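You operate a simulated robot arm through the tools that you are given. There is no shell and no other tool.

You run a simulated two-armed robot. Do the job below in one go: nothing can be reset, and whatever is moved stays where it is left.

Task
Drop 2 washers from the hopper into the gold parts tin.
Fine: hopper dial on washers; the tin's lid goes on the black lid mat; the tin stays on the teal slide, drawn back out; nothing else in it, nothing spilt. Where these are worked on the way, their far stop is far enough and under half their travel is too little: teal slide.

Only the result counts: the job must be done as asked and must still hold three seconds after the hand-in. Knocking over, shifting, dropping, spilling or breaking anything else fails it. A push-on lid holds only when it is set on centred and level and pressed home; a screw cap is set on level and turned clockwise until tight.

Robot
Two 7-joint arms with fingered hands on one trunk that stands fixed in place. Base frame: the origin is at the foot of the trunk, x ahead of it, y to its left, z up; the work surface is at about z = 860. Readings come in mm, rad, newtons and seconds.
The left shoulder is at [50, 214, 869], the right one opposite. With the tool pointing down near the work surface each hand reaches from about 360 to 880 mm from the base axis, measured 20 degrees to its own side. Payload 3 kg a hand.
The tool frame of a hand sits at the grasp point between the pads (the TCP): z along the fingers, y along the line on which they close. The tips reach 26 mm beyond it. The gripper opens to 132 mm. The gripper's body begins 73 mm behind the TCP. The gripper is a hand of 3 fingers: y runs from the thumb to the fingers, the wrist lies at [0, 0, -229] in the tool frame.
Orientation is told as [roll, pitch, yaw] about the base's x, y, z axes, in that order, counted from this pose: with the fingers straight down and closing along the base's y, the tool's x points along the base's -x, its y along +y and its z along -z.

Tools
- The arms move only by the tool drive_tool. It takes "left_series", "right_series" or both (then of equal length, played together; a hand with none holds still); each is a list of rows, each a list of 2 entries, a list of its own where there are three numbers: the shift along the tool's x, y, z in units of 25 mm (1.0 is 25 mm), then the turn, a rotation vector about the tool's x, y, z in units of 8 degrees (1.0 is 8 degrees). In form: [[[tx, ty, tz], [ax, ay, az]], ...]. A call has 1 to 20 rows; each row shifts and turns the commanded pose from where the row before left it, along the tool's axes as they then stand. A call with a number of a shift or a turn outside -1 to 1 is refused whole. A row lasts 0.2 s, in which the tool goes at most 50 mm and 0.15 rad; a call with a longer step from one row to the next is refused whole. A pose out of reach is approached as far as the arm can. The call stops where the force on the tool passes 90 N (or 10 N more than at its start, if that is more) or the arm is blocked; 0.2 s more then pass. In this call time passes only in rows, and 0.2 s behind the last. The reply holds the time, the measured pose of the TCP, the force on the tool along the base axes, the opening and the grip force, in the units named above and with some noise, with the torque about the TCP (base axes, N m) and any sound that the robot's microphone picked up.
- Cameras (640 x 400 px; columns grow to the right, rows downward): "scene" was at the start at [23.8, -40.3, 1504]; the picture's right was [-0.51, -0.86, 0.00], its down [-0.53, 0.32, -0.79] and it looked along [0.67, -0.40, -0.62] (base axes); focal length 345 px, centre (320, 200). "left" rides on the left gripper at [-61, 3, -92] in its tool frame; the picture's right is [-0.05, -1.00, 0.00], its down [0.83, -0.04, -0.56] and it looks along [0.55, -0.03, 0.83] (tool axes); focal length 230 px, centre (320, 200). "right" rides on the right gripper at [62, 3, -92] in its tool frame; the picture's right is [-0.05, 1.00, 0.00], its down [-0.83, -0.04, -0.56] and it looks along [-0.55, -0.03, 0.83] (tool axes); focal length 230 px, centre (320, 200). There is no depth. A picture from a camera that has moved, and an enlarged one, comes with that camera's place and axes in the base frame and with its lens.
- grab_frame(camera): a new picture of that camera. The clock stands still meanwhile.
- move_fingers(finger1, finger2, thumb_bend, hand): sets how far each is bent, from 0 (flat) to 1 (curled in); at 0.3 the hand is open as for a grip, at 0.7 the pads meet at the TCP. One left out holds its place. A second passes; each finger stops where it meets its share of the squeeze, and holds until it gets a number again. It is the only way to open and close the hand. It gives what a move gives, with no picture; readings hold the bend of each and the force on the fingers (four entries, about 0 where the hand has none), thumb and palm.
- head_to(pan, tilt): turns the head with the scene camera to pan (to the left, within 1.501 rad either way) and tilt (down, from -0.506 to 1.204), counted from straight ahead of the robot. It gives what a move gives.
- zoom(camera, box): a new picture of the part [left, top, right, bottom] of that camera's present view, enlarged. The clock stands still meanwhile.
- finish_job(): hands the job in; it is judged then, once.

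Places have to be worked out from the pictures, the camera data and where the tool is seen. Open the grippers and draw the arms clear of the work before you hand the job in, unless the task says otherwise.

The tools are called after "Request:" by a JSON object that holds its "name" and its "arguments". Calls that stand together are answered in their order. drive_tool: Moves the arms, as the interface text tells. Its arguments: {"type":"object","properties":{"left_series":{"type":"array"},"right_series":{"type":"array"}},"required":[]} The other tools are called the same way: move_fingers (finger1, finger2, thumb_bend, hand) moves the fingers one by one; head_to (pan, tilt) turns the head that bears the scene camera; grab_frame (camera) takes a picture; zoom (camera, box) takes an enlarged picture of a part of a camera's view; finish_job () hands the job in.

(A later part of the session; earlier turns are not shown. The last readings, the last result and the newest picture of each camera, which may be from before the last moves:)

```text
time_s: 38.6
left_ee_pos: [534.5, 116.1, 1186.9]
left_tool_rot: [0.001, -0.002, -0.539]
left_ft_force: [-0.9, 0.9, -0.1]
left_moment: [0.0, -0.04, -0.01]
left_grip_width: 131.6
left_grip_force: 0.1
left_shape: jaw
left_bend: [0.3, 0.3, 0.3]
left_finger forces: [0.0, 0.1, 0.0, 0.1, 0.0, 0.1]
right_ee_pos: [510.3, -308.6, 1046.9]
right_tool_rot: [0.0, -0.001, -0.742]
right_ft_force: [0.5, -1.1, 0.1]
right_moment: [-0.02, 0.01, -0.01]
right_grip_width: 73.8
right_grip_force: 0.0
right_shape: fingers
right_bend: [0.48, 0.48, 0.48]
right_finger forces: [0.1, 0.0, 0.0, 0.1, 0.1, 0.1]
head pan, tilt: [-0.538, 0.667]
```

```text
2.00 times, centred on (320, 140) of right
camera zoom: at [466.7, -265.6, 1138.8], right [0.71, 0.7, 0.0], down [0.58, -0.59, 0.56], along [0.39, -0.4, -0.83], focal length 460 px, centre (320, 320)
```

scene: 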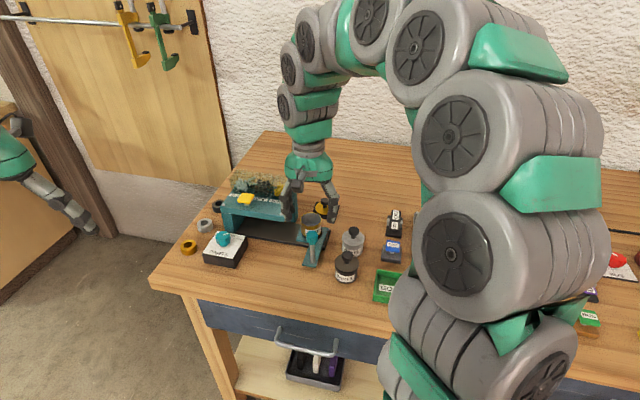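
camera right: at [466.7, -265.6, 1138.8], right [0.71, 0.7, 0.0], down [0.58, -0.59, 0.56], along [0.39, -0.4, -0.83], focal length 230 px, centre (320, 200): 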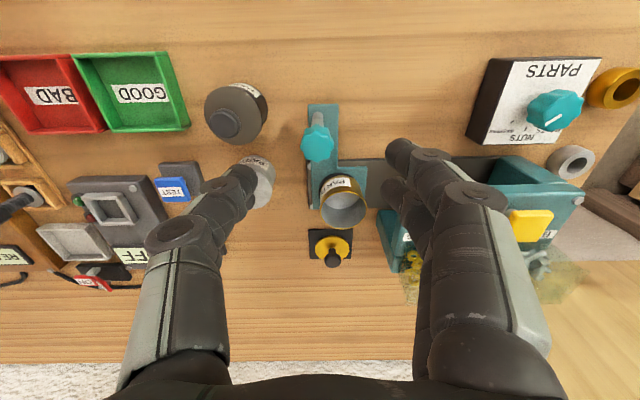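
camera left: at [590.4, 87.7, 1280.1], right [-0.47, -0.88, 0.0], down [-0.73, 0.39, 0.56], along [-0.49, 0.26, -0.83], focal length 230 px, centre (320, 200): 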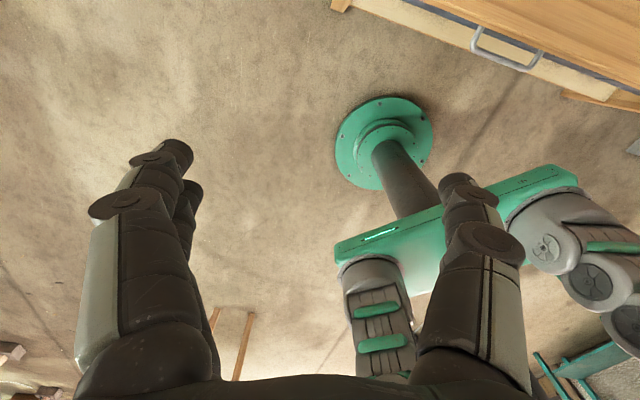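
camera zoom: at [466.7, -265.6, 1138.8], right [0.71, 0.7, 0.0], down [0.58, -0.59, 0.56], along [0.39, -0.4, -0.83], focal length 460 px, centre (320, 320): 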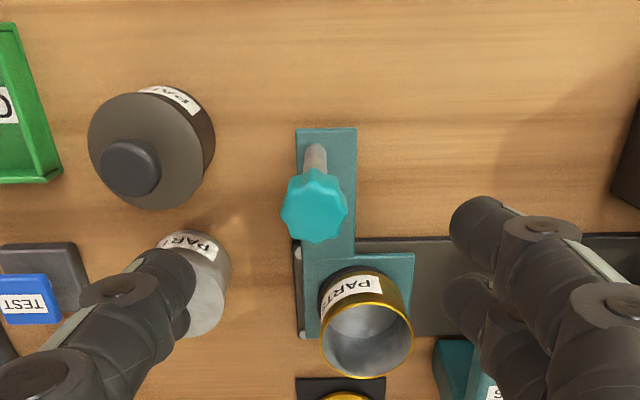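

The handle knob (top z ≈ 970, Ø25) is almost under the hand: +1 mm x, −2.6 mm y. I descend to TCP z ≈ 966 and close on it.

Request:
{"name": "drive_tool", "arguments": {"right_series": [[[0.04, -0.1, 0.8], [0, 0, 0]], [[0, 0, 1], [0, 0, 0]], [[0, 0, 0.9], [0, 0, 0]], [[0, 0, 0.5], [0, 0, 0]]]}}

Request:
{"name": "zoom", "arguments": {"camera": "right", "box": [180, 80, 460, 300]}}

Request:
{"name": "zoom", "arguments": {"camera": "scene", "box": [250, 180, 370, 280]}}

```text
time_s: 39.6
left_ee_pos: [534.3, 117.3, 1187.6]
left_tool_rot: [0.0, 0.0, -0.539]
left_ft_force: [0.1, 1.2, -0.5]
left_moment: [-0.01, -0.01, 0.02]
left_grip_width: 132.1
left_grip_force: 0.0
left_shape: jaw
left_bend: [0.3, 0.3, 0.3]
left_finger forces: [0.0, 0.0, 0.1, 0.0, 0.0, 0.0]
right_ee_pos: [507.0, -310.0, 967.1]
right_tool_rot: [-0.001, -0.001, -0.739]
right_ft_force: [0.0, -0.1, -0.3]
right_moment: [0.02, 0.0, 0.02]
right_grip_width: 74.0
right_grip_force: 0.0
right_shape: fingers
right_bend: [0.48, 0.48, 0.48]
right_finger forces: [0.0, 0.0, 0.0, 0.1, 0.0, 0.0]
head pan, tilt: [-0.538, 0.667]
```

```text
1.82 times, centred on (320, 190) of right
camera zoom: at [463.5, -266.9, 1058.8], right [0.71, 0.7, 0.0], down [0.58, -0.59, 0.55], along [0.39, -0.4, -0.83], focal length 418 px, centre (320, 218)
```

zoom: 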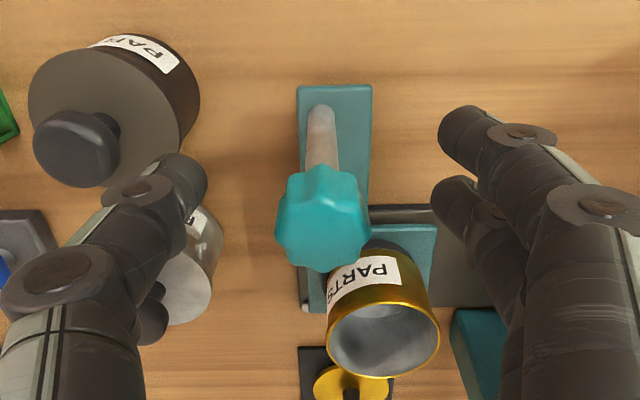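

```text
4.00 times, centred on (310, 230) of scene
camera zoom: at [23.8, -40.3, 1504.0], right [-0.51, -0.86, 0.0], down [-0.53, 0.32, -0.79], along [0.67, -0.4, -0.62], focal length 1380 px, centre (360, 80)
```

zoom: 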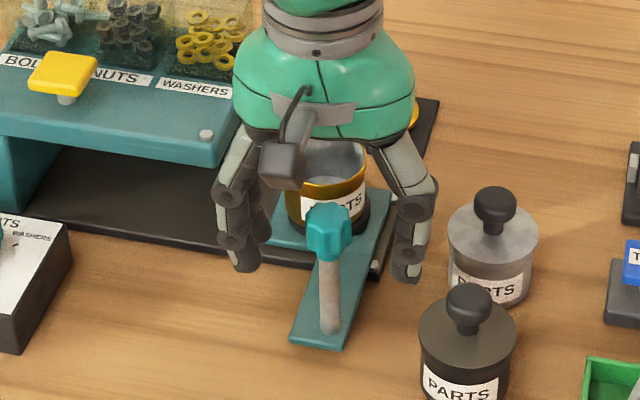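

The knob is centred between the fingers; I close the hand on it.

Request:
{"name": "move_fingers", "arguments": {"hand": "right", "finger1": 0.7, "finger2": 0.7, "thumb_bend": 0.7}}

Request:
{"name": "zoom", "arguments": {"camera": "right", "box": [180, 80, 460, 300]}}

Request:
{"name": "zoom", "arguments": {"camera": "scene", "box": [250, 180, 370, 280]}}

```text
time_s: 40.6
left_ee_pos: [535.5, 117.0, 1186.6]
left_tool_rot: [0.0, -0.001, -0.539]
left_ft_force: [-0.6, 0.3, -0.2]
left_moment: [0.01, -0.01, 0.01]
left_grip_width: 131.7
left_grip_force: 0.1
left_shape: jaw
left_bend: [0.3, 0.3, 0.3]
left_finger forces: [0.0, 0.0, 0.0, 0.1, 0.1, 0.0]
right_ee_pos: [507.4, -310.2, 967.2]
right_tool_rot: [0.0, 0.001, -0.742]
right_ft_force: [-1.3, -1.2, -5.5]
right_moment: [-0.01, 0.03, 0.03]
right_grip_width: 13.6
right_grip_force: 5.9
right_shape: fingers
right_bend: [0.69, 0.65, 0.67]
right_finger forces: [0.9, 4.2, 0.0, 0.0, 6.7, 0.0]
head pan, tilt: [-0.538, 0.667]
```

```text
1.82 times, centred on (320, 190) of right
camera zoom: at [463.5, -266.9, 1059.0], right [0.71, 0.7, 0.0], down [0.58, -0.59, 0.55], along [0.39, -0.4, -0.83], focal length 418 px, centre (320, 218)
```

zoom: 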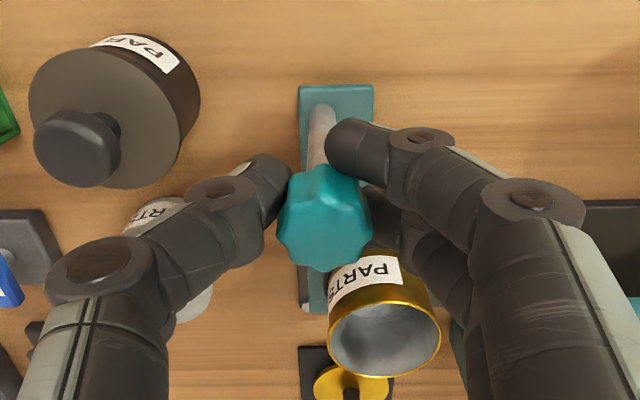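

```text
4.00 times, centred on (310, 230) of scene
camera zoom: at [23.9, -40.3, 1504.0], right [-0.51, -0.86, 0.0], down [-0.53, 0.32, -0.79], along [0.67, -0.4, -0.62], focal length 1380 px, centre (360, 80)
```

zoom: 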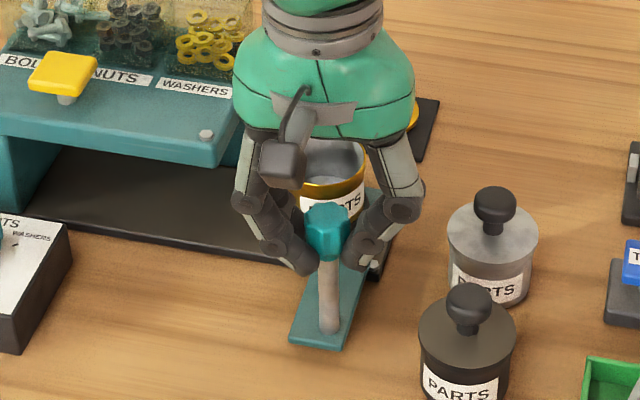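

The post is held in a three-finger cage. I push the slide left along its rail slowly, 60 mm first, watching force.

Request:
{"name": "drive_tool", "arguments": {"right_series": [[[0, 0.15, 0], [0, 0, 0]], [[0, 0.25, 0], [0, 0, 0]], [[0, 0.3, 0], [0, 0, 0]], [[0, 0.3, 0], [0, 0, 0]], [[0, 0.3, 0], [0, 0, 0]], [[0, 0.3, 0], [0, 0, 0]], [[0, 0.3, 0], [0, 0, 0]], [[0, 0.3, 0], [0, 0, 0]], [[0, 0.2, 0], [0, 0, 0]]]}}

Request:
{"name": "zoom", "arguments": {"camera": "right", "box": [180, 80, 460, 300]}}

Request:
{"name": "zoom", "arguments": {"camera": "scene", "box": [220, 170, 360, 280]}}

```text
time_s: 42.6
left_ee_pos: [536.0, 117.3, 1187.3]
left_tool_rot: [-0.001, 0.0, -0.54]
left_ft_force: [-0.7, -0.2, -0.1]
left_moment: [0.0, 0.0, 0.05]
left_grip_width: 131.9
left_grip_force: 0.1
left_shape: jaw
left_bend: [0.3, 0.3, 0.3]
left_finger forces: [0.1, 0.0, 0.0, 0.0, 0.0, 0.0]
right_ee_pos: [548.6, -264.9, 967.5]
right_tool_rot: [0.0, -0.003, -0.74]
right_ft_force: [3.1, -3.6, -8.4]
right_moment: [-0.03, -0.05, -0.03]
right_grip_width: 12.3
right_grip_force: 5.9
right_shape: fingers
right_bend: [0.7, 0.65, 0.67]
right_finger forces: [0.2, 6.1, 0.0, 0.0, 5.0, 0.0]
head pan, tilt: [-0.538, 0.667]
```

```text
1.82 times, centred on (320, 190) of right
camera zoom: at [504.7, -222.1, 1059.2], right [0.71, 0.7, 0.0], down [0.58, -0.59, 0.56], along [0.39, -0.4, -0.83], focal length 418 px, centre (320, 218)
```

zoom: 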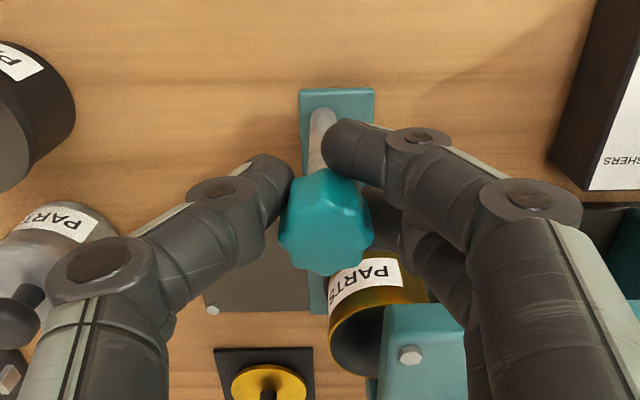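

```text
3.64 times, centred on (290, 225) of scene
camera zoom: at [24.0, -40.4, 1504.0], right [-0.51, -0.86, 0.0], down [-0.53, 0.32, -0.79], along [0.67, -0.4, -0.62], focal length 1254 px, centre (429, 109)
```

zoom: 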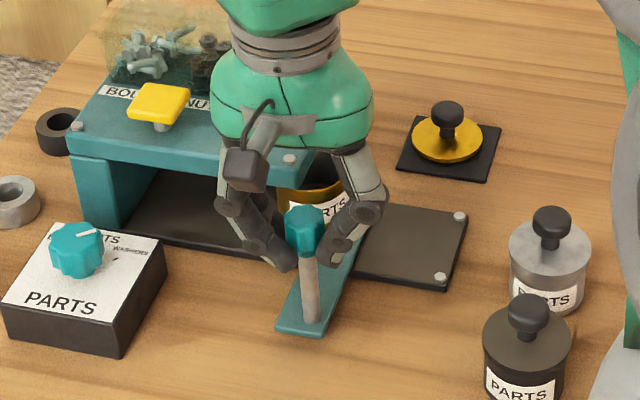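

The slide moves freely with the tin entering under the hopper. I continue another ~50 mm.

Request:
{"name": "drive_tool", "arguments": {"right_series": [[[0, 0.2, 0], [0, 0, 0]], [[0, 0.3, 0], [0, 0, 0]], [[0, 0.3, 0], [0, 0, 0]], [[0, 0.3, 0], [0, 0, 0]], [[0, 0.3, 0], [0, 0, 0]], [[0, 0.3, 0], [0, 0, 0]], [[0, 0.2, 0], [0, 0, 0]]]}}

Request:
{"name": "zoom", "arguments": {"camera": "right", "box": [180, 80, 460, 300]}}

Request:
{"name": "zoom", "arguments": {"camera": "scene", "box": [200, 170, 340, 280]}}

```text
time_s: 44.2
left_ee_pos: [535.7, 116.0, 1186.5]
left_tool_rot: [0.0, 0.0, -0.539]
left_ft_force: [0.1, 0.3, -0.9]
left_moment: [0.01, 0.0, 0.0]
left_grip_width: 131.9
left_grip_force: 0.0
left_shape: jaw
left_bend: [0.3, 0.3, 0.3]
left_finger forces: [0.0, 0.1, 0.0, 0.1, 0.1, 0.0]
right_ee_pos: [579.9, -230.0, 966.8]
right_tool_rot: [0.001, -0.001, -0.741]
right_ft_force: [3.7, -3.6, -6.9]
right_moment: [-0.05, 0.01, -0.03]
right_grip_width: 11.5
right_grip_force: 4.9
right_shape: fingers
right_bend: [0.7, 0.65, 0.68]
right_finger forces: [0.0, 6.0, 0.1, 0.1, 4.2, 0.0]
head pan, tilt: [-0.538, 0.667]
```

```text
1.82 times, centred on (320, 190) of right
camera zoom: at [537.0, -187.0, 1058.8], right [0.71, 0.7, 0.0], down [0.58, -0.59, 0.55], along [0.39, -0.4, -0.83], focal length 418 px, centre (320, 218)
```

zoom: 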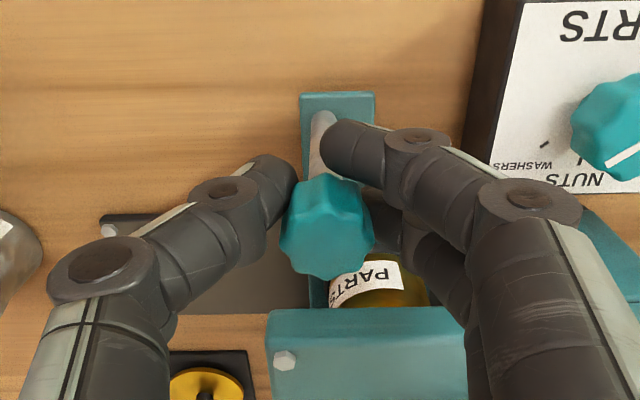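

```text
3.64 times, centred on (270, 225) of scene
camera zoom: at [24.0, -40.3, 1504.0], right [-0.51, -0.86, 0.0], down [-0.53, 0.32, -0.79], along [0.67, -0.4, -0.62], focal length 1254 px, centre (502, 109)
```

zoom: 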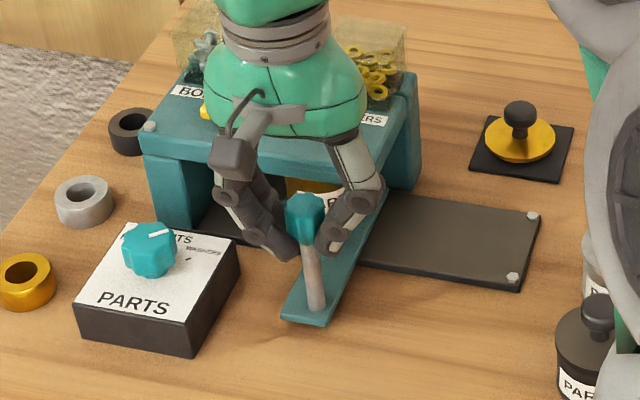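

108 mm done with low force. I continue in smaller steps toward the far stop.

Request:
{"name": "drive_tool", "arguments": {"right_series": [[[0, 0.2, 0], [0, 0, 0]], [[0, 0.2, 0], [0, 0, 0]], [[0, 0.2, 0], [0, 0, 0]], [[0, 0.2, 0], [0, 0, 0]], [[0, 0.2, 0], [0, 0, 0]]]}}

Request:
{"name": "zoom", "arguments": {"camera": "right", "box": [180, 80, 460, 300]}}

Request:
{"name": "zoom", "arguments": {"camera": "scene", "box": [200, 170, 340, 280]}}

```text
time_s: 45.4
left_ee_pos: [535.0, 116.4, 1186.9]
left_tool_rot: [-0.001, 0.002, -0.539]
left_ft_force: [0.1, 0.4, 0.0]
left_moment: [0.02, 0.0, -0.03]
left_grip_width: 132.0
left_grip_force: 0.1
left_shape: jaw
left_bend: [0.3, 0.3, 0.3]
left_finger forces: [0.1, 0.1, 0.0, 0.0, 0.1, 0.1]
right_ee_pos: [596.5, -212.5, 966.7]
right_tool_rot: [-0.002, 0.0, -0.743]
right_ft_force: [-23.4, -12.9, 12.4]
right_moment: [-0.44, 0.59, -0.29]
right_grip_width: 27.3
right_grip_force: 11.9
right_shape: fingers
right_bend: [0.7, 0.7, 0.64]
right_finger forces: [0.0, 0.1, 0.0, 0.1, 22.4, 0.0]
head pan, tilt: [-0.538, 0.667]
```

```text
1.82 times, centred on (320, 190) of right
camera zoom: at [553.3, -169.0, 1058.8], right [0.71, 0.7, 0.0], down [0.58, -0.59, 0.56], along [0.39, -0.4, -0.83], focal length 418 px, centre (320, 218)
```

zoom: 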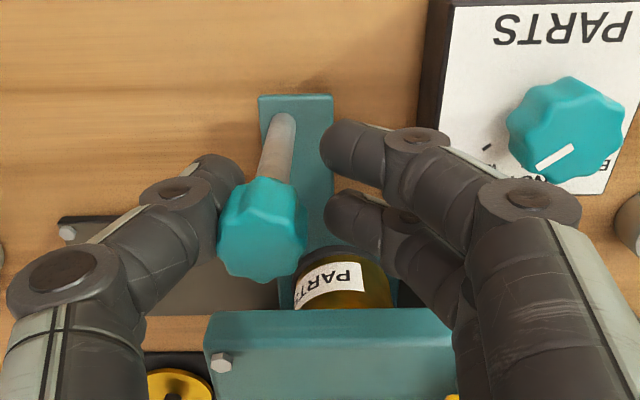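

```text
3.64 times, centred on (270, 225) of scene
camera zoom: at [23.3, -40.4, 1504.0], right [-0.51, -0.86, 0.0], down [-0.53, 0.32, -0.79], along [0.67, -0.4, -0.62], focal length 1254 px, centre (502, 109)
```

zoom: 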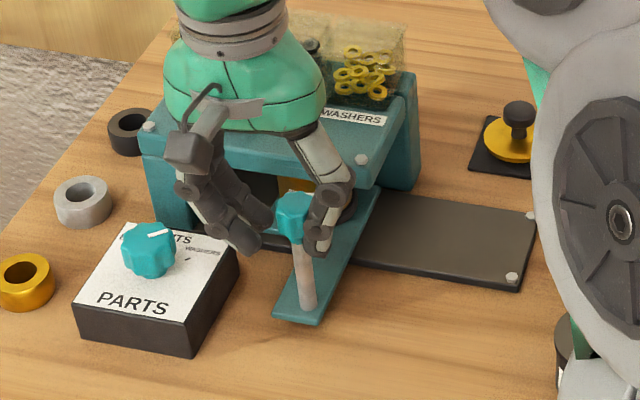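

The slide has hit its far stop (≈25 N on the thumb, fingers slipped past the knob a bit). I back off ~12 mm to relieve it, open, and rise clear.

Request:
{"name": "drive_tool", "arguments": {"right_series": [[[0, -0.25, 0], [0, 0, 0]], [[0, -0.25, 0], [0, 0, 0]]]}}

Request:
{"name": "move_fingers", "arguments": {"hand": "right", "finger1": 0.5, "finger2": 0.5, "thumb_bend": 0.5}}

Request:
{"name": "zoom", "arguments": {"camera": "right", "box": [180, 80, 460, 300]}}

Request:
{"name": "zoom", "arguments": {"camera": "scene", "box": [200, 170, 340, 280]}}

```text
time_s: 46.0
left_ee_pos: [534.9, 117.4, 1186.9]
left_tool_rot: [0.001, 0.0, -0.538]
left_ft_force: [-0.2, 0.7, 0.4]
left_moment: [0.03, -0.02, 0.01]
left_grip_width: 131.9
left_grip_force: 0.1
left_shape: jaw
left_bend: [0.3, 0.3, 0.3]
left_finger forces: [0.1, 0.0, 0.0, 0.0, 0.0, 0.1]
right_ee_pos: [589.5, -219.7, 966.4]
right_tool_rot: [0.0, -0.001, -0.74]
right_ft_force: [-9.8, -1.8, -2.8]
right_moment: [0.02, 0.09, -0.07]
right_grip_width: 17.4
right_grip_force: 6.7
right_shape: fingers
right_bend: [0.7, 0.68, 0.65]
right_finger forces: [0.0, 1.7, 0.0, 0.0, 11.2, 0.0]
head pan, tilt: [-0.538, 0.667]
```

```text
time_s: 47.0
left_ee_pos: [535.6, 116.3, 1186.6]
left_tool_rot: [0.0, 0.0, -0.54]
left_ft_force: [-0.1, 0.3, 0.8]
left_moment: [0.0, -0.02, -0.02]
left_grip_width: 131.8
left_grip_force: 0.1
left_shape: jaw
left_bend: [0.3, 0.3, 0.3]
left_finger forces: [0.0, 0.1, 0.0, 0.0, 0.1, 0.0]
right_ee_pos: [589.3, -221.0, 968.0]
right_tool_rot: [0.0, 0.002, -0.742]
right_ft_force: [-0.1, 0.4, -0.4]
right_moment: [0.02, 0.0, 0.02]
right_grip_width: 67.1
right_grip_force: 0.1
right_shape: fingers
right_bend: [0.5, 0.5, 0.5]
right_finger forces: [0.1, 0.1, 0.0, 0.0, 0.0, 0.1]
head pan, tilt: [-0.538, 0.667]
```

```text
1.82 times, centred on (320, 190) of right
camera zoom: at [545.8, -178.2, 1059.0], right [0.71, 0.7, 0.0], down [0.58, -0.59, 0.56], along [0.39, -0.4, -0.83], focal length 418 px, centre (320, 218)
```

zoom: 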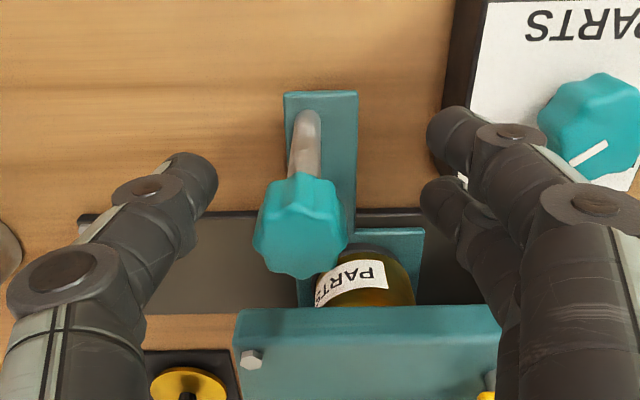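

```text
3.64 times, centred on (270, 225) of scene
camera zoom: at [23.8, -40.3, 1504.0], right [-0.51, -0.86, 0.0], down [-0.53, 0.32, -0.79], along [0.67, -0.4, -0.62], focal length 1254 px, centre (502, 109)
```

zoom: 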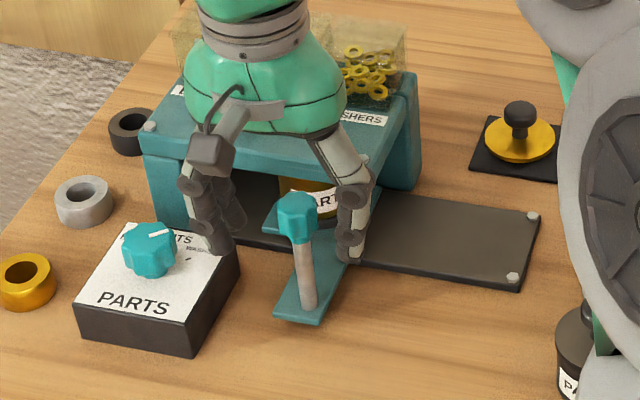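

The slide stays at the stop. I raise the hand ~95 mm clear and look at the tin under the hopper and the yellow button.

Request:
{"name": "drive_tool", "arguments": {"right_series": [[[0, 0, -0.8], [0, 0, 0]], [[0, 0, -1], [0, 0, 0]], [[0, 0, -1], [0, 0, 0]], [[0, 0, -1], [0, 0, 0]]]}}

Request:
{"name": "grab_frame", "arguments": {"camera": "right"}}

Request:
{"name": "zoom", "arguments": {"camera": "scene", "box": [200, 170, 340, 280]}}

Request:
{"name": "zoom", "arguments": {"camera": "right", "box": [220, 100, 460, 260]}}

```text
time_s: 48.0
left_ee_pos: [535.6, 115.5, 1186.3]
left_tool_rot: [0.002, 0.0, -0.54]
left_ft_force: [0.2, 0.0, 0.0]
left_moment: [-0.01, -0.01, 0.02]
left_grip_width: 132.1
left_grip_force: 0.2
left_shape: jaw
left_bend: [0.3, 0.3, 0.3]
left_finger forces: [0.1, 0.0, 0.1, 0.0, 0.0, 0.0]
right_ee_pos: [588.9, -220.5, 1062.3]
right_tool_rot: [-0.001, 0.001, -0.739]
right_ft_force: [0.1, 0.7, 0.2]
right_moment: [-0.02, 0.01, 0.01]
right_grip_width: 66.8
right_grip_force: 0.1
right_shape: fingers
right_bend: [0.5, 0.5, 0.5]
right_finger forces: [0.0, 0.1, 0.1, 0.1, 0.1, 0.0]
head pan, tilt: [-0.538, 0.667]
```

```text
taken
camera right: at [545.0, -178.0, 1153.7], right [0.71, 0.7, 0.0], down [0.58, -0.59, 0.55], along [0.39, -0.4, -0.83], focal length 230 px, centre (320, 200)
```

right: 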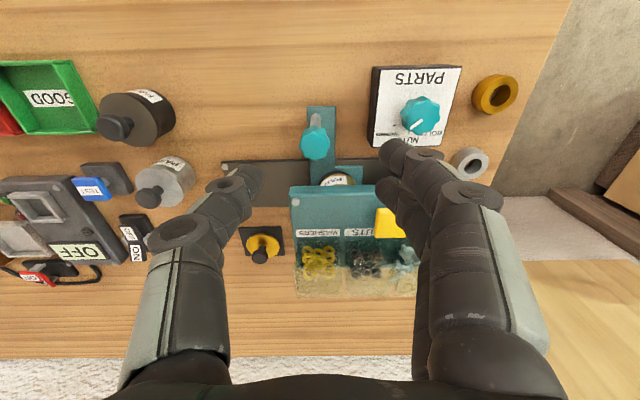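

```text
3.64 times, centred on (270, 225) of scene
camera zoom: at [23.8, -40.3, 1504.0], right [-0.51, -0.86, 0.0], down [-0.53, 0.32, -0.79], along [0.67, -0.4, -0.62], focal length 1254 px, centre (502, 109)
```

zoom: 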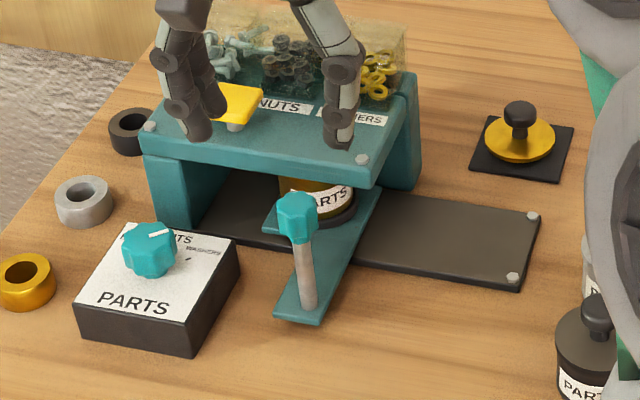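

```text
2.50 times, centred on (340, 180) of right
camera zoom: at [545.0, -178.0, 1153.7], right [0.71, 0.7, 0.0], down [0.58, -0.59, 0.55], along [0.39, -0.4, -0.83], focal length 575 px, centre (270, 250)
```

zoom: 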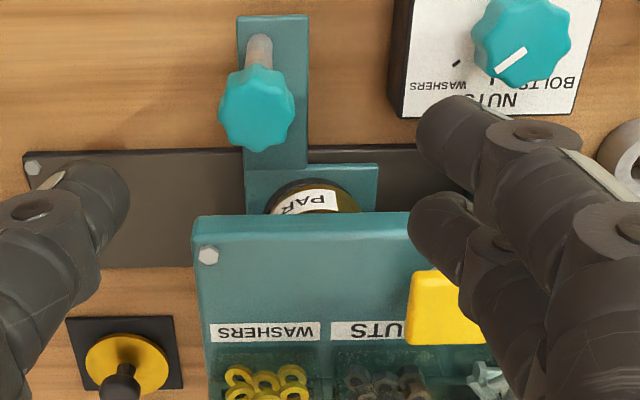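

Tin sits squarely on its seat under the hopper, slide at the stop. I close the fingers into a pressing tip, rise a bit and move over the yellow button (about r=−184, a=668, top z ≈ 983).

Request:
{"name": "move_fingers", "arguments": {"hand": "right", "finger1": 0.7, "finger2": 0.7, "thumb_bend": 0.7}}

Request:
{"name": "drive_tool", "arguments": {"right_series": [[[0, 0, -0.8], [0, 0, 0]], [[-0.782, 0.666, 0], [0, 0, 0]], [[-0.782, 0.666, 0], [0, 0, 0]], [[-0.782, 0.666, 0], [0, 0, 0]], [[-0.782, 0.666, 0], [0, 0, 0]]]}}

Request:
{"name": "grab_frame", "arguments": {"camera": "right"}}

Request:
{"name": "zoom", "arguments": {"camera": "scene", "box": [190, 140, 330, 250]}}

Request:
{"name": "zoom", "arguments": {"camera": "right", "box": [220, 100, 420, 260]}}

```text
time_s: 49.0
left_ee_pos: [535.7, 117.2, 1186.6]
left_tool_rot: [0.0, 0.001, -0.54]
left_ft_force: [-0.9, -0.1, 0.7]
left_moment: [0.02, 0.01, -0.03]
left_grip_width: 131.9
left_grip_force: 0.0
left_shape: jaw
left_bend: [0.3, 0.3, 0.3]
left_finger forces: [0.0, 0.0, 0.0, 0.1, 0.1, 0.0]
right_ee_pos: [588.5, -220.6, 1061.7]
right_tool_rot: [0.001, -0.001, -0.743]
right_ft_force: [0.4, 0.0, -0.4]
right_moment: [-0.03, 0.0, -0.03]
right_grip_width: 6.4
right_grip_force: 0.1
right_shape: fingers
right_bend: [0.7, 0.7, 0.7]
right_finger forces: [0.0, 0.1, 0.0, 0.0, 0.1, 0.0]
head pan, tilt: [-0.538, 0.667]
```

```text
time_s: 50.2
left_ee_pos: [535.8, 116.4, 1186.1]
left_tool_rot: [-0.002, 0.0, -0.54]
left_ft_force: [-0.3, 0.9, 0.8]
left_moment: [0.04, 0.0, -0.04]
left_grip_width: 132.1
left_grip_force: 0.0
left_shape: jaw
left_bend: [0.3, 0.3, 0.3]
left_finger forces: [0.0, 0.0, 0.0, 0.0, 0.0, 0.0]
right_ee_pos: [692.5, -225.0, 1081.7]
right_tool_rot: [0.001, -0.001, -0.743]
right_ft_force: [1.0, -0.2, -0.4]
right_moment: [0.0, 0.0, -0.02]
right_grip_width: 6.3
right_grip_force: 0.0
right_shape: fingers
right_bend: [0.7, 0.7, 0.7]
right_finger forces: [0.0, 0.2, 0.0, 0.0, 0.0, 0.0]
head pan, tilt: [-0.538, 0.667]
```

```text
taken
camera right: at [649.3, -181.8, 1173.8], right [0.71, 0.7, 0.0], down [0.58, -0.59, 0.55], along [0.39, -0.4, -0.83], focal length 230 px, centre (320, 200)
```

right: 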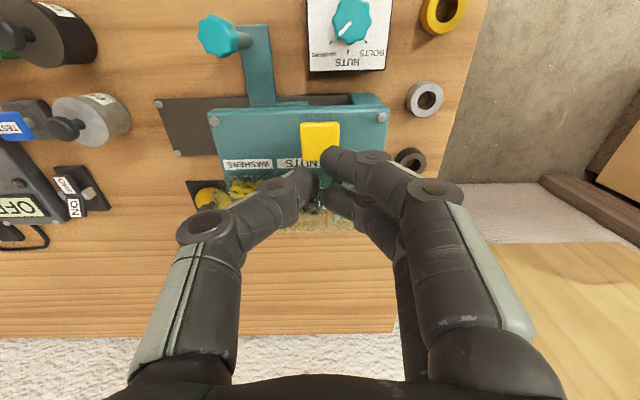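

```text
3.64 times, centred on (260, 195) of scene
camera zoom: at [23.9, -40.3, 1504.0], right [-0.51, -0.86, 0.0], down [-0.53, 0.32, -0.79], along [0.67, -0.4, -0.62], focal length 1254 px, centre (538, 218)
```

zoom: 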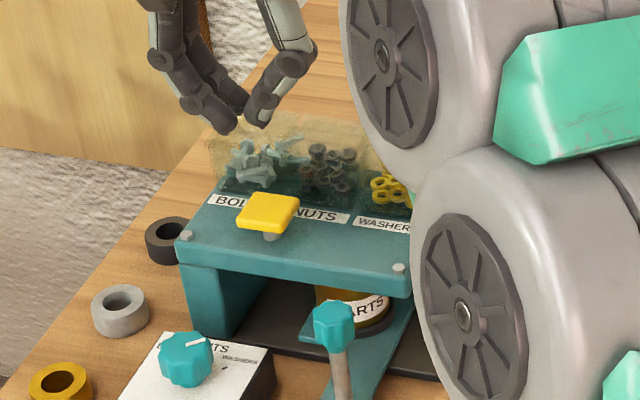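

```text
2.50 times, centred on (320, 180) of right
camera zoom: at [649.3, -181.8, 1173.8], right [0.71, 0.7, 0.0], down [0.58, -0.59, 0.55], along [0.39, -0.4, -0.83], focal length 575 px, centre (320, 250)
```

zoom: 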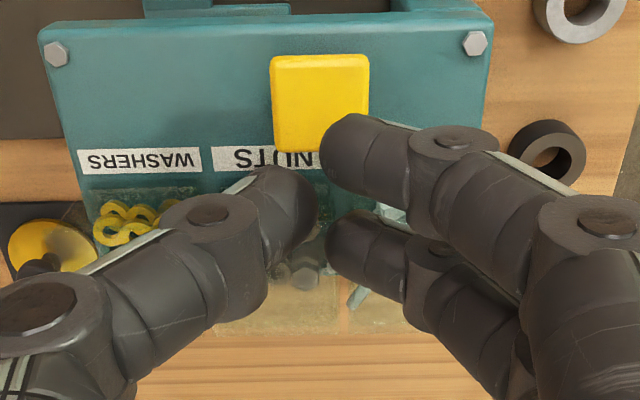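

The button cap (34 mm square, top z ≈ 979) is about 5 mm further in −x. I centre over it and descend to about 8 mm above contact.

Request:
{"name": "drive_tool", "arguments": {"right_series": [[[-0.2, -0.03, 0.6], [0, 0, 0]], [[0, 0, 0.8], [0, 0, 0]], [[0, 0, 0.8], [0, 0, 0]], [[0, 0, 0.4], [0, 0, 0]]]}}

Request:
{"name": "zoom", "arguments": {"camera": "scene", "box": [210, 170, 300, 250]}}

Request:
{"name": "zoom", "arguments": {"camera": "right", "box": [220, 100, 420, 260]}}

```text
time_s: 51.2
left_ee_pos: [535.8, 117.0, 1188.2]
left_tool_rot: [0.0, 0.0, -0.539]
left_ft_force: [-0.2, 0.5, -0.2]
left_moment: [0.0, 0.01, 0.01]
left_grip_width: 131.9
left_grip_force: 0.0
left_shape: jaw
left_bend: [0.3, 0.3, 0.3]
left_finger forces: [0.1, 0.1, 0.0, 0.1, 0.1, 0.0]
right_ee_pos: [695.2, -228.6, 1017.8]
right_tool_rot: [0.0, 0.001, -0.743]
right_ft_force: [-0.3, -0.7, 0.4]
right_moment: [0.02, -0.02, 0.0]
right_grip_width: 6.0
right_grip_force: 0.1
right_shape: fingers
right_bend: [0.7, 0.7, 0.7]
right_finger forces: [0.0, 0.0, 0.0, 0.0, 0.0, 0.0]
head pan, tilt: [-0.538, 0.667]
```

```text
5.00 times, centred on (255, 210) of scene
camera zoom: at [23.8, -40.3, 1504.0], right [-0.51, -0.86, 0.0], down [-0.53, 0.32, -0.79], along [0.67, -0.4, -0.62], focal length 1724 px, centre (645, 150)
```

zoom: 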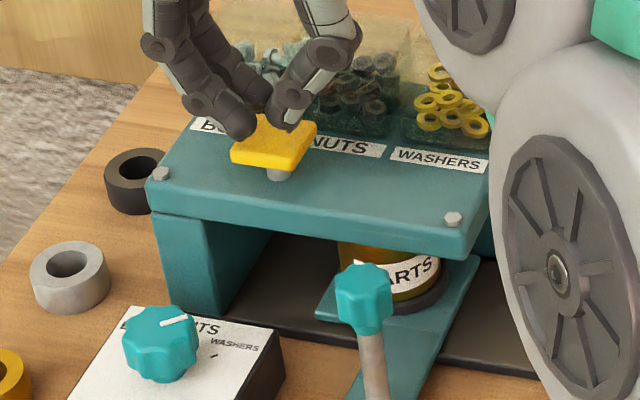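

```text
2.50 times, centred on (320, 180) of right
camera zoom: at [651.8, -185.5, 1109.1], right [0.71, 0.7, 0.0], down [0.58, -0.59, 0.56], along [0.39, -0.4, -0.83], focal length 575 px, centre (320, 250)
```

zoom: 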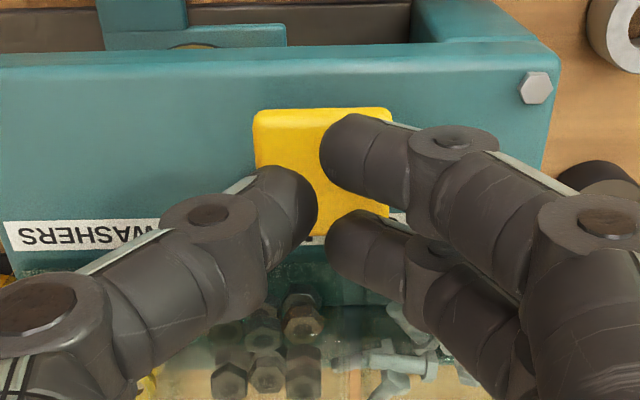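

The tips are centred above the cap. I go down in 2 mm rows, checking force and sound.

Request:
{"name": "drive_tool", "arguments": {"right_series": [[[0, 0, 0.08], [0, 0, 0]], [[0, 0, 0.08], [0, 0, 0]], [[0, 0, 0.08], [0, 0, 0]], [[0, 0, 0.08], [0, 0, 0]]]}}

```text
time_s: 52.2
left_ee_pos: [535.7, 115.0, 1186.6]
left_tool_rot: [0.001, -0.001, -0.538]
left_ft_force: [-0.6, -0.7, 0.3]
left_moment: [0.03, -0.02, 0.03]
left_grip_width: 131.7
left_grip_force: 0.1
left_shape: jaw
left_bend: [0.3, 0.3, 0.3]
left_finger forces: [0.1, 0.1, 0.0, 0.0, 0.0, 0.0]
right_ee_pos: [694.0, -229.0, 1008.5]
right_tool_rot: [-0.001, 0.001, -0.743]
right_ft_force: [0.1, 0.8, -1.3]
right_moment: [0.01, -0.02, 0.02]
right_grip_width: 6.1
right_grip_force: 0.0
right_shape: fingers
right_bend: [0.7, 0.7, 0.7]
right_finger forces: [0.0, 0.0, 0.0, 0.0, 0.0, 0.0]
head pan, tilt: [-0.538, 0.667]
```

No contact yet at TCP z 1008.5; I continue in 2 mm rows.

Request:
{"name": "drive_tool", "arguments": {"right_series": [[[0, 0, 0.08], [0, 0, 0]], [[0, 0, 0.08], [0, 0, 0]]]}}

Request:
{"name": "zoom", "arguments": {"camera": "scene", "box": [210, 170, 300, 250]}}

```text
time_s: 52.8
left_ee_pos: [535.1, 117.1, 1188.5]
left_tool_rot: [0.001, 0.001, -0.539]
left_ft_force: [-0.4, -0.3, 0.8]
left_moment: [0.02, -0.03, 0.0]
left_grip_width: 131.9
left_grip_force: 0.1
left_shape: jaw
left_bend: [0.3, 0.3, 0.3]
left_finger forces: [0.0, 0.0, 0.1, 0.0, 0.0, 0.1]
right_ee_pos: [694.2, -229.7, 1005.1]
right_tool_rot: [0.0, 0.0, -0.742]
right_ft_force: [-0.1, 0.6, 0.6]
right_moment: [-0.02, 0.03, 0.01]
right_grip_width: 6.2
right_grip_force: 0.5
right_shape: fingers
right_bend: [0.7, 0.7, 0.7]
right_finger forces: [0.1, 0.1, 0.1, 0.0, 0.9, 0.0]
head pan, tilt: [-0.538, 0.667]
```

```text
5.00 times, centred on (255, 210) of scene
camera zoom: at [23.8, -40.3, 1504.0], right [-0.51, -0.86, 0.0], down [-0.53, 0.32, -0.79], along [0.67, -0.4, -0.62], focal length 1724 px, centre (645, 150)
```

zoom: 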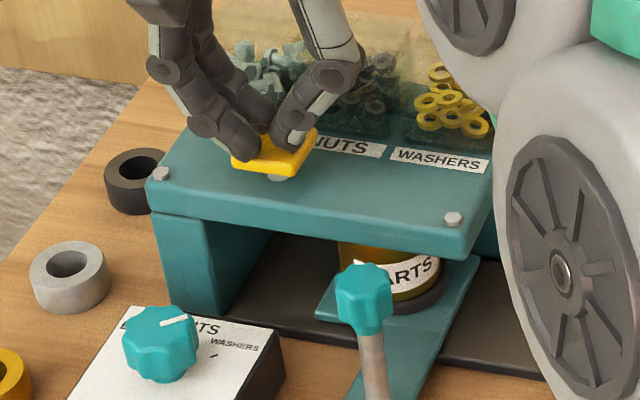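

Light contact on the cap at TCP z ≈ 1005. I press 4 mm more and listen.

Request:
{"name": "drive_tool", "arguments": {"right_series": [[[0, 0, 0.08], [0, 0, 0]], [[0, 0, 0.08], [0, 0, 0]]]}}

Request:
{"name": "zoom", "arguments": {"camera": "scene", "box": [210, 170, 300, 250]}}

```text
time_s: 53.4
left_ee_pos: [535.9, 116.5, 1186.3]
left_tool_rot: [0.0, 0.0, -0.54]
left_ft_force: [-0.3, 0.2, -0.3]
left_moment: [0.0, -0.02, -0.06]
left_grip_width: 131.8
left_grip_force: 0.1
left_shape: jaw
left_bend: [0.3, 0.3, 0.3]
left_finger forces: [0.0, 0.0, 0.1, 0.0, 0.0, 0.0]
right_ee_pos: [694.4, -228.7, 1001.4]
right_tool_rot: [0.0, 0.0, -0.743]
right_ft_force: [-0.3, -0.7, 1.3]
right_moment: [0.0, 0.06, 0.04]
right_grip_width: 5.7
right_grip_force: 0.6
right_shape: fingers
right_bend: [0.7, 0.7, 0.7]
right_finger forces: [0.0, 0.2, 0.0, 0.1, 1.2, 0.1]
head pan, tilt: [-0.538, 0.667]
heard: click
```

```text
5.00 times, centred on (255, 210) of scene
camera zoom: at [23.8, -40.3, 1504.0], right [-0.51, -0.86, 0.0], down [-0.53, 0.32, -0.79], along [0.67, -0.4, -0.62], focal length 1724 px, centre (645, 150)
```

zoom: 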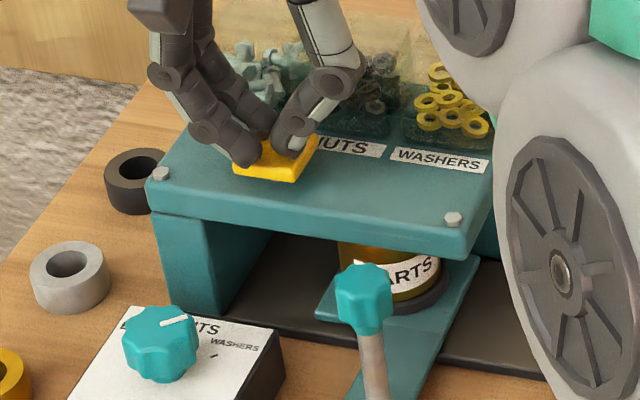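

A click: one press registered. I release the button fully by rising 15 mm and wait a moment.

Request:
{"name": "drive_tool", "arguments": {"right_series": [[[0, 0, -0.2], [0, 0, 0]], [[0, 0, -0.2], [0, 0, 0]], [[0, 0, -0.2], [0, 0, 0]], [[0, 0, 0], [0, 0, 0]], [[0, 0, 0], [0, 0, 0]]]}}

Request:
{"name": "zoom", "arguments": {"camera": "scene", "box": [210, 170, 300, 250]}}

Request:
{"name": "grab_frame", "arguments": {"camera": "right"}}

```text
time_s: 54.6
left_ee_pos: [535.4, 116.5, 1186.6]
left_tool_rot: [0.0, -0.001, -0.54]
left_ft_force: [-0.7, 0.6, -0.2]
left_moment: [-0.04, 0.0, 0.01]
left_grip_width: 131.9
left_grip_force: 0.1
left_shape: jaw
left_bend: [0.3, 0.3, 0.3]
left_finger forces: [0.0, 0.1, 0.0, 0.0, 0.1, 0.0]
right_ee_pos: [694.6, -228.8, 1015.7]
right_tool_rot: [0.0, 0.001, -0.742]
right_ft_force: [0.4, -0.7, 0.1]
right_moment: [0.03, -0.01, 0.02]
right_grip_width: 5.8
right_grip_force: 0.1
right_shape: fingers
right_bend: [0.7, 0.7, 0.7]
right_finger forces: [0.0, 0.0, 0.0, 0.0, 0.0, 0.0]
head pan, tilt: [-0.538, 0.667]
```

```text
5.00 times, centred on (255, 210) of scene
camera zoom: at [23.8, -40.3, 1504.0], right [-0.51, -0.86, 0.0], down [-0.53, 0.32, -0.79], along [0.67, -0.4, -0.62], focal length 1724 px, centre (645, 150)
```

zoom: 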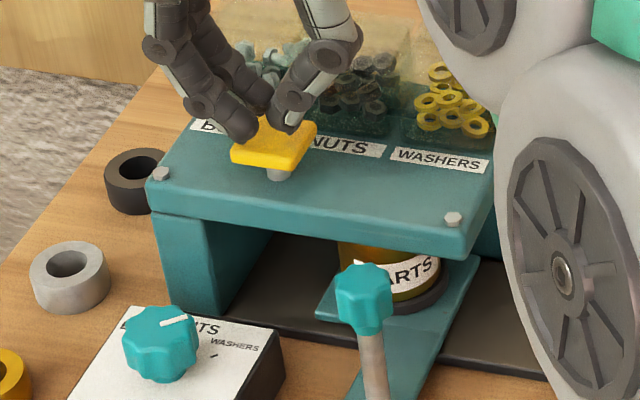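

```text
taken
camera right: at [651.2, -185.8, 1108.0], right [0.71, 0.7, 0.0], down [0.58, -0.59, 0.56], along [0.39, -0.4, -0.83], focal length 230 px, centre (320, 200)
```

right: 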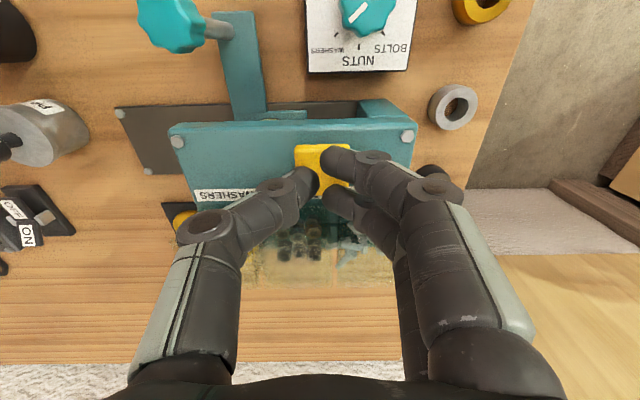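

The cap sprang back. I press a second time the same way.

Request:
{"name": "drive_tool", "arguments": {"right_series": [[[0, 0, 0.2], [0, 0, 0]], [[0, 0, 0.2], [0, 0, 0]], [[0, 0, 0.08], [0, 0, 0]], [[0, 0, 0.08], [0, 0, 0]]]}}

```text
time_s: 55.6
left_ee_pos: [535.0, 116.5, 1185.3]
left_tool_rot: [-0.001, -0.001, -0.54]
left_ft_force: [-0.8, 1.2, -0.3]
left_moment: [0.0, 0.01, 0.02]
left_grip_width: 131.9
left_grip_force: 0.0
left_shape: jaw
left_bend: [0.3, 0.3, 0.3]
left_finger forces: [0.1, 0.0, 0.0, 0.0, 0.0, 0.0]
right_ee_pos: [693.1, -228.8, 999.7]
right_tool_rot: [0.001, 0.001, -0.741]
right_ft_force: [-0.2, -0.5, 1.1]
right_moment: [-0.02, 0.02, -0.03]
right_grip_width: 5.8
right_grip_force: 0.6
right_shape: fingers
right_bend: [0.7, 0.7, 0.7]
right_finger forces: [0.1, 0.1, 0.0, 0.0, 1.1, 0.1]
head pan, tilt: [-0.538, 0.667]
```

No click yet (the commanded depth is ~1 mm shallower than before). I press 2 mm more.

Request:
{"name": "drive_tool", "arguments": {"right_series": [[[0, 0, 0.08], [0, 0, 0]]]}}

```text
time_s: 56.0
left_ee_pos: [535.5, 116.4, 1187.8]
left_tool_rot: [0.0, 0.0, -0.54]
left_ft_force: [0.3, 0.3, 0.1]
left_moment: [0.0, -0.01, 0.04]
left_grip_width: 131.9
left_grip_force: 0.2
left_shape: jaw
left_bend: [0.3, 0.3, 0.3]
left_finger forces: [0.1, 0.0, 0.0, 0.0, 0.0, 0.0]
right_ee_pos: [695.4, -228.6, 1000.9]
right_tool_rot: [0.001, 0.0, -0.741]
right_ft_force: [0.2, 0.2, 1.3]
right_moment: [-0.05, 0.04, 0.02]
right_grip_width: 5.8
right_grip_force: 0.8
right_shape: fingers
right_bend: [0.7, 0.7, 0.7]
right_finger forces: [0.2, 0.1, 0.0, 0.1, 1.4, 0.1]
head pan, tilt: [-0.538, 0.667]
heard: click
```

Second click heard. I rise clear and go back over the slide handle (r≈−129, a≈581), opening the fingers there.

Request:
{"name": "drive_tool", "arguments": {"right_series": [[[0, 0, -0.3], [0, 0, 0]], [[0, 0, -0.7], [0, 0, 0]], [[0, 0, -1], [0, 0, 0]], [[0, 0, -1], [0, 0, 0]], [[0.8, -0.71, 0], [0, 0, 0]], [[0.8, -0.71, 0], [0, 0, 0]], [[0.8, -0.71, 0], [0, 0, 0]], [[0.8, -0.71, 0], [0, 0, 0]]]}}

Request:
{"name": "move_fingers", "arguments": {"hand": "right", "finger1": 0.5, "finger2": 0.5, "thumb_bend": 0.5}}

Request:
{"name": "grab_frame", "arguments": {"camera": "right"}}

Request:
{"name": "zoom", "arguments": {"camera": "right", "box": [200, 60, 440, 240]}}

```text
time_s: 57.8
left_ee_pos: [535.2, 116.7, 1185.3]
left_tool_rot: [0.0, 0.0, -0.538]
left_ft_force: [-0.3, -0.1, -0.6]
left_moment: [0.04, -0.01, 0.03]
left_grip_width: 131.8
left_grip_force: 0.0
left_shape: jaw
left_bend: [0.3, 0.3, 0.3]
left_finger forces: [0.1, 0.1, 0.1, 0.1, 0.1, 0.1]
right_ee_pos: [586.6, -228.8, 1072.5]
right_tool_rot: [0.0, 0.002, -0.742]
right_ft_force: [-0.3, 0.6, -0.5]
right_moment: [0.03, -0.03, 0.01]
right_grip_width: 5.8
right_grip_force: 0.0
right_shape: fingers
right_bend: [0.7, 0.7, 0.7]
right_finger forces: [0.0, 0.1, 0.0, 0.0, 0.1, 0.1]
head pan, tilt: [-0.538, 0.667]
```

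```text
time_s: 58.8
left_ee_pos: [534.3, 115.7, 1187.0]
left_tool_rot: [-0.001, 0.0, -0.538]
left_ft_force: [0.1, 0.4, -0.2]
left_moment: [0.03, 0.03, -0.03]
left_grip_width: 131.9
left_grip_force: 0.0
left_shape: jaw
left_bend: [0.3, 0.3, 0.3]
left_finger forces: [0.0, 0.0, 0.0, 0.0, 0.0, 0.0]
right_ee_pos: [587.9, -228.4, 1073.4]
right_tool_rot: [-0.001, -0.001, -0.742]
right_ft_force: [1.3, 0.0, -0.5]
right_moment: [-0.01, 0.01, 0.01]
right_grip_width: 67.1
right_grip_force: 0.0
right_shape: fingers
right_bend: [0.5, 0.5, 0.5]
right_finger forces: [0.0, 0.1, 0.0, 0.0, 0.1, 0.1]
head pan, tilt: [-0.538, 0.667]
```

```text
taken
camera right: at [544.1, -185.1, 1165.3], right [0.71, 0.7, 0.0], down [0.58, -0.59, 0.56], along [0.39, -0.4, -0.83], focal length 230 px, centre (320, 200)
```

right: 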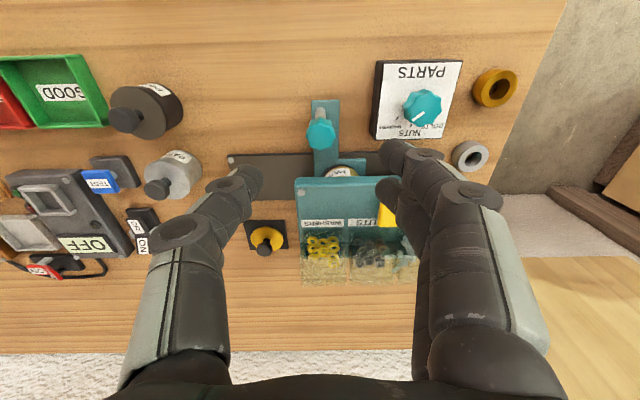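

```text
2.22 times, centred on (320, 150) of right
camera zoom: at [544.1, -185.1, 1165.3], right [0.71, 0.7, 0.0], down [0.58, -0.59, 0.56], along [0.39, -0.4, -0.83], focal length 511 px, centre (320, 311)
```

zoom: 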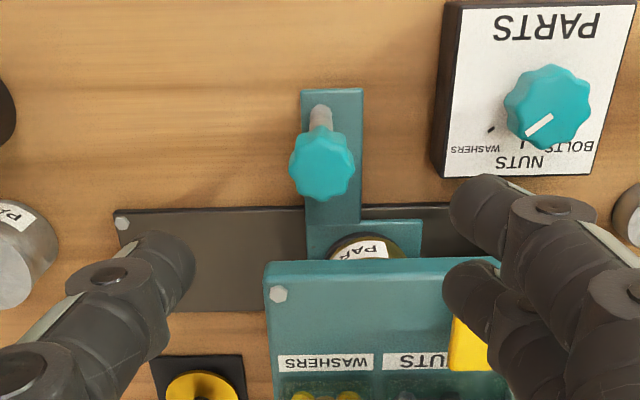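

The handle knob is right under the TCP. I descend to z ≈ 966 and close on it.

Request:
{"name": "drive_tool", "arguments": {"right_series": [[[0, 0, 0.9], [0, 0, 0]], [[0, 0, 1], [0, 0, 0]], [[0, 0, 1], [0, 0, 0]], [[0, 0, 0.9], [0, 0, 0]], [[0, 0, 0.5], [0, 0, 0]]]}}

Request:
{"name": "move_fingers", "arguments": {"hand": "right", "finger1": 0.7, "finger2": 0.7, "thumb_bend": 0.7}}

Request:
{"name": "zoom", "arguments": {"camera": "right", "box": [180, 80, 460, 300]}}

Request:
{"name": "zoom", "arguments": {"camera": "scene", "box": [200, 170, 340, 280]}}

```text
time_s: 60.0
left_ee_pos: [535.2, 117.3, 1186.1]
left_tool_rot: [0.001, 0.001, -0.539]
left_ft_force: [0.4, 0.7, 0.2]
left_moment: [-0.01, -0.01, 0.0]
left_grip_width: 131.7
left_grip_force: 0.1
left_shape: jaw
left_bend: [0.3, 0.3, 0.3]
left_finger forces: [0.0, 0.0, 0.1, 0.0, 0.1, 0.0]
right_ee_pos: [587.8, -226.9, 966.4]
right_tool_rot: [0.001, -0.002, -0.742]
right_ft_force: [-0.5, 0.9, 0.3]
right_moment: [0.02, 0.01, -0.03]
right_grip_width: 67.1
right_grip_force: 0.0
right_shape: fingers
right_bend: [0.5, 0.5, 0.5]
right_finger forces: [0.1, 0.0, 0.0, 0.1, 0.0, 0.0]
head pan, tilt: [-0.538, 0.667]
```

```text
time_s: 61.0
left_ee_pos: [536.1, 116.9, 1187.5]
left_tool_rot: [0.0, 0.0, -0.54]
left_ft_force: [0.0, -0.5, -0.2]
left_moment: [-0.02, 0.01, 0.0]
left_grip_width: 131.7
left_grip_force: 0.1
left_shape: jaw
left_bend: [0.3, 0.3, 0.3]
left_finger forces: [0.0, 0.0, 0.0, 0.0, 0.0, 0.0]
right_ee_pos: [588.4, -227.9, 966.8]
right_tool_rot: [0.0, 0.0, -0.742]
right_ft_force: [-3.5, -4.1, -5.6]
right_moment: [-0.04, 0.05, 0.02]
right_grip_width: 13.9
right_grip_force: 5.5
right_shape: fingers
right_bend: [0.69, 0.66, 0.67]
right_finger forces: [0.3, 2.8, 0.0, 0.0, 8.1, 0.0]
head pan, tilt: [-0.538, 0.667]
```

```text
1.82 times, centred on (320, 190) of right
camera zoom: at [544.7, -184.0, 1057.9], right [0.71, 0.7, 0.0], down [0.58, -0.59, 0.55], along [0.39, -0.4, -0.83], focal length 418 px, centre (320, 218)
```

zoom: 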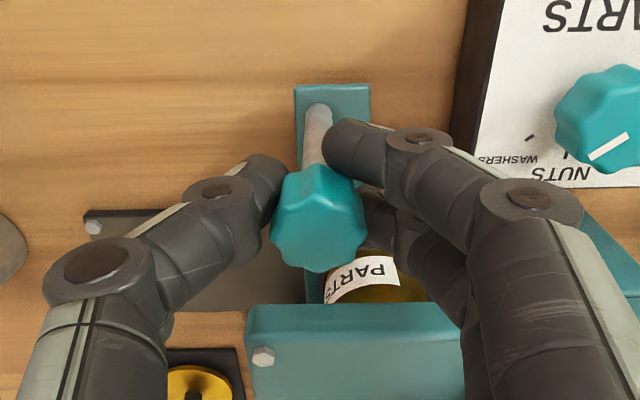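

```text
3.64 times, centred on (270, 225) of scene
camera zoom: at [23.9, -40.3, 1504.0], right [-0.51, -0.86, 0.0], down [-0.53, 0.32, -0.79], along [0.67, -0.4, -0.62], focal length 1254 px, centre (502, 109)
```

zoom: 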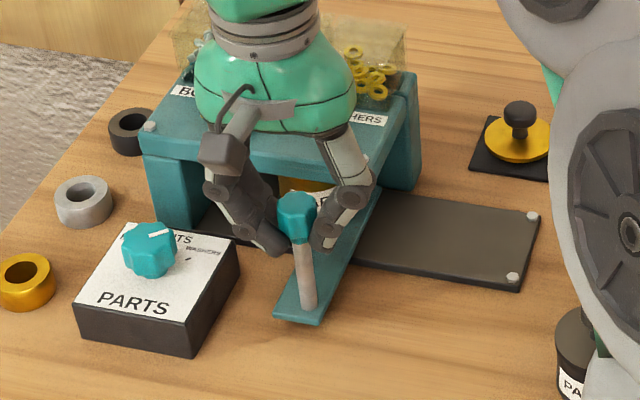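

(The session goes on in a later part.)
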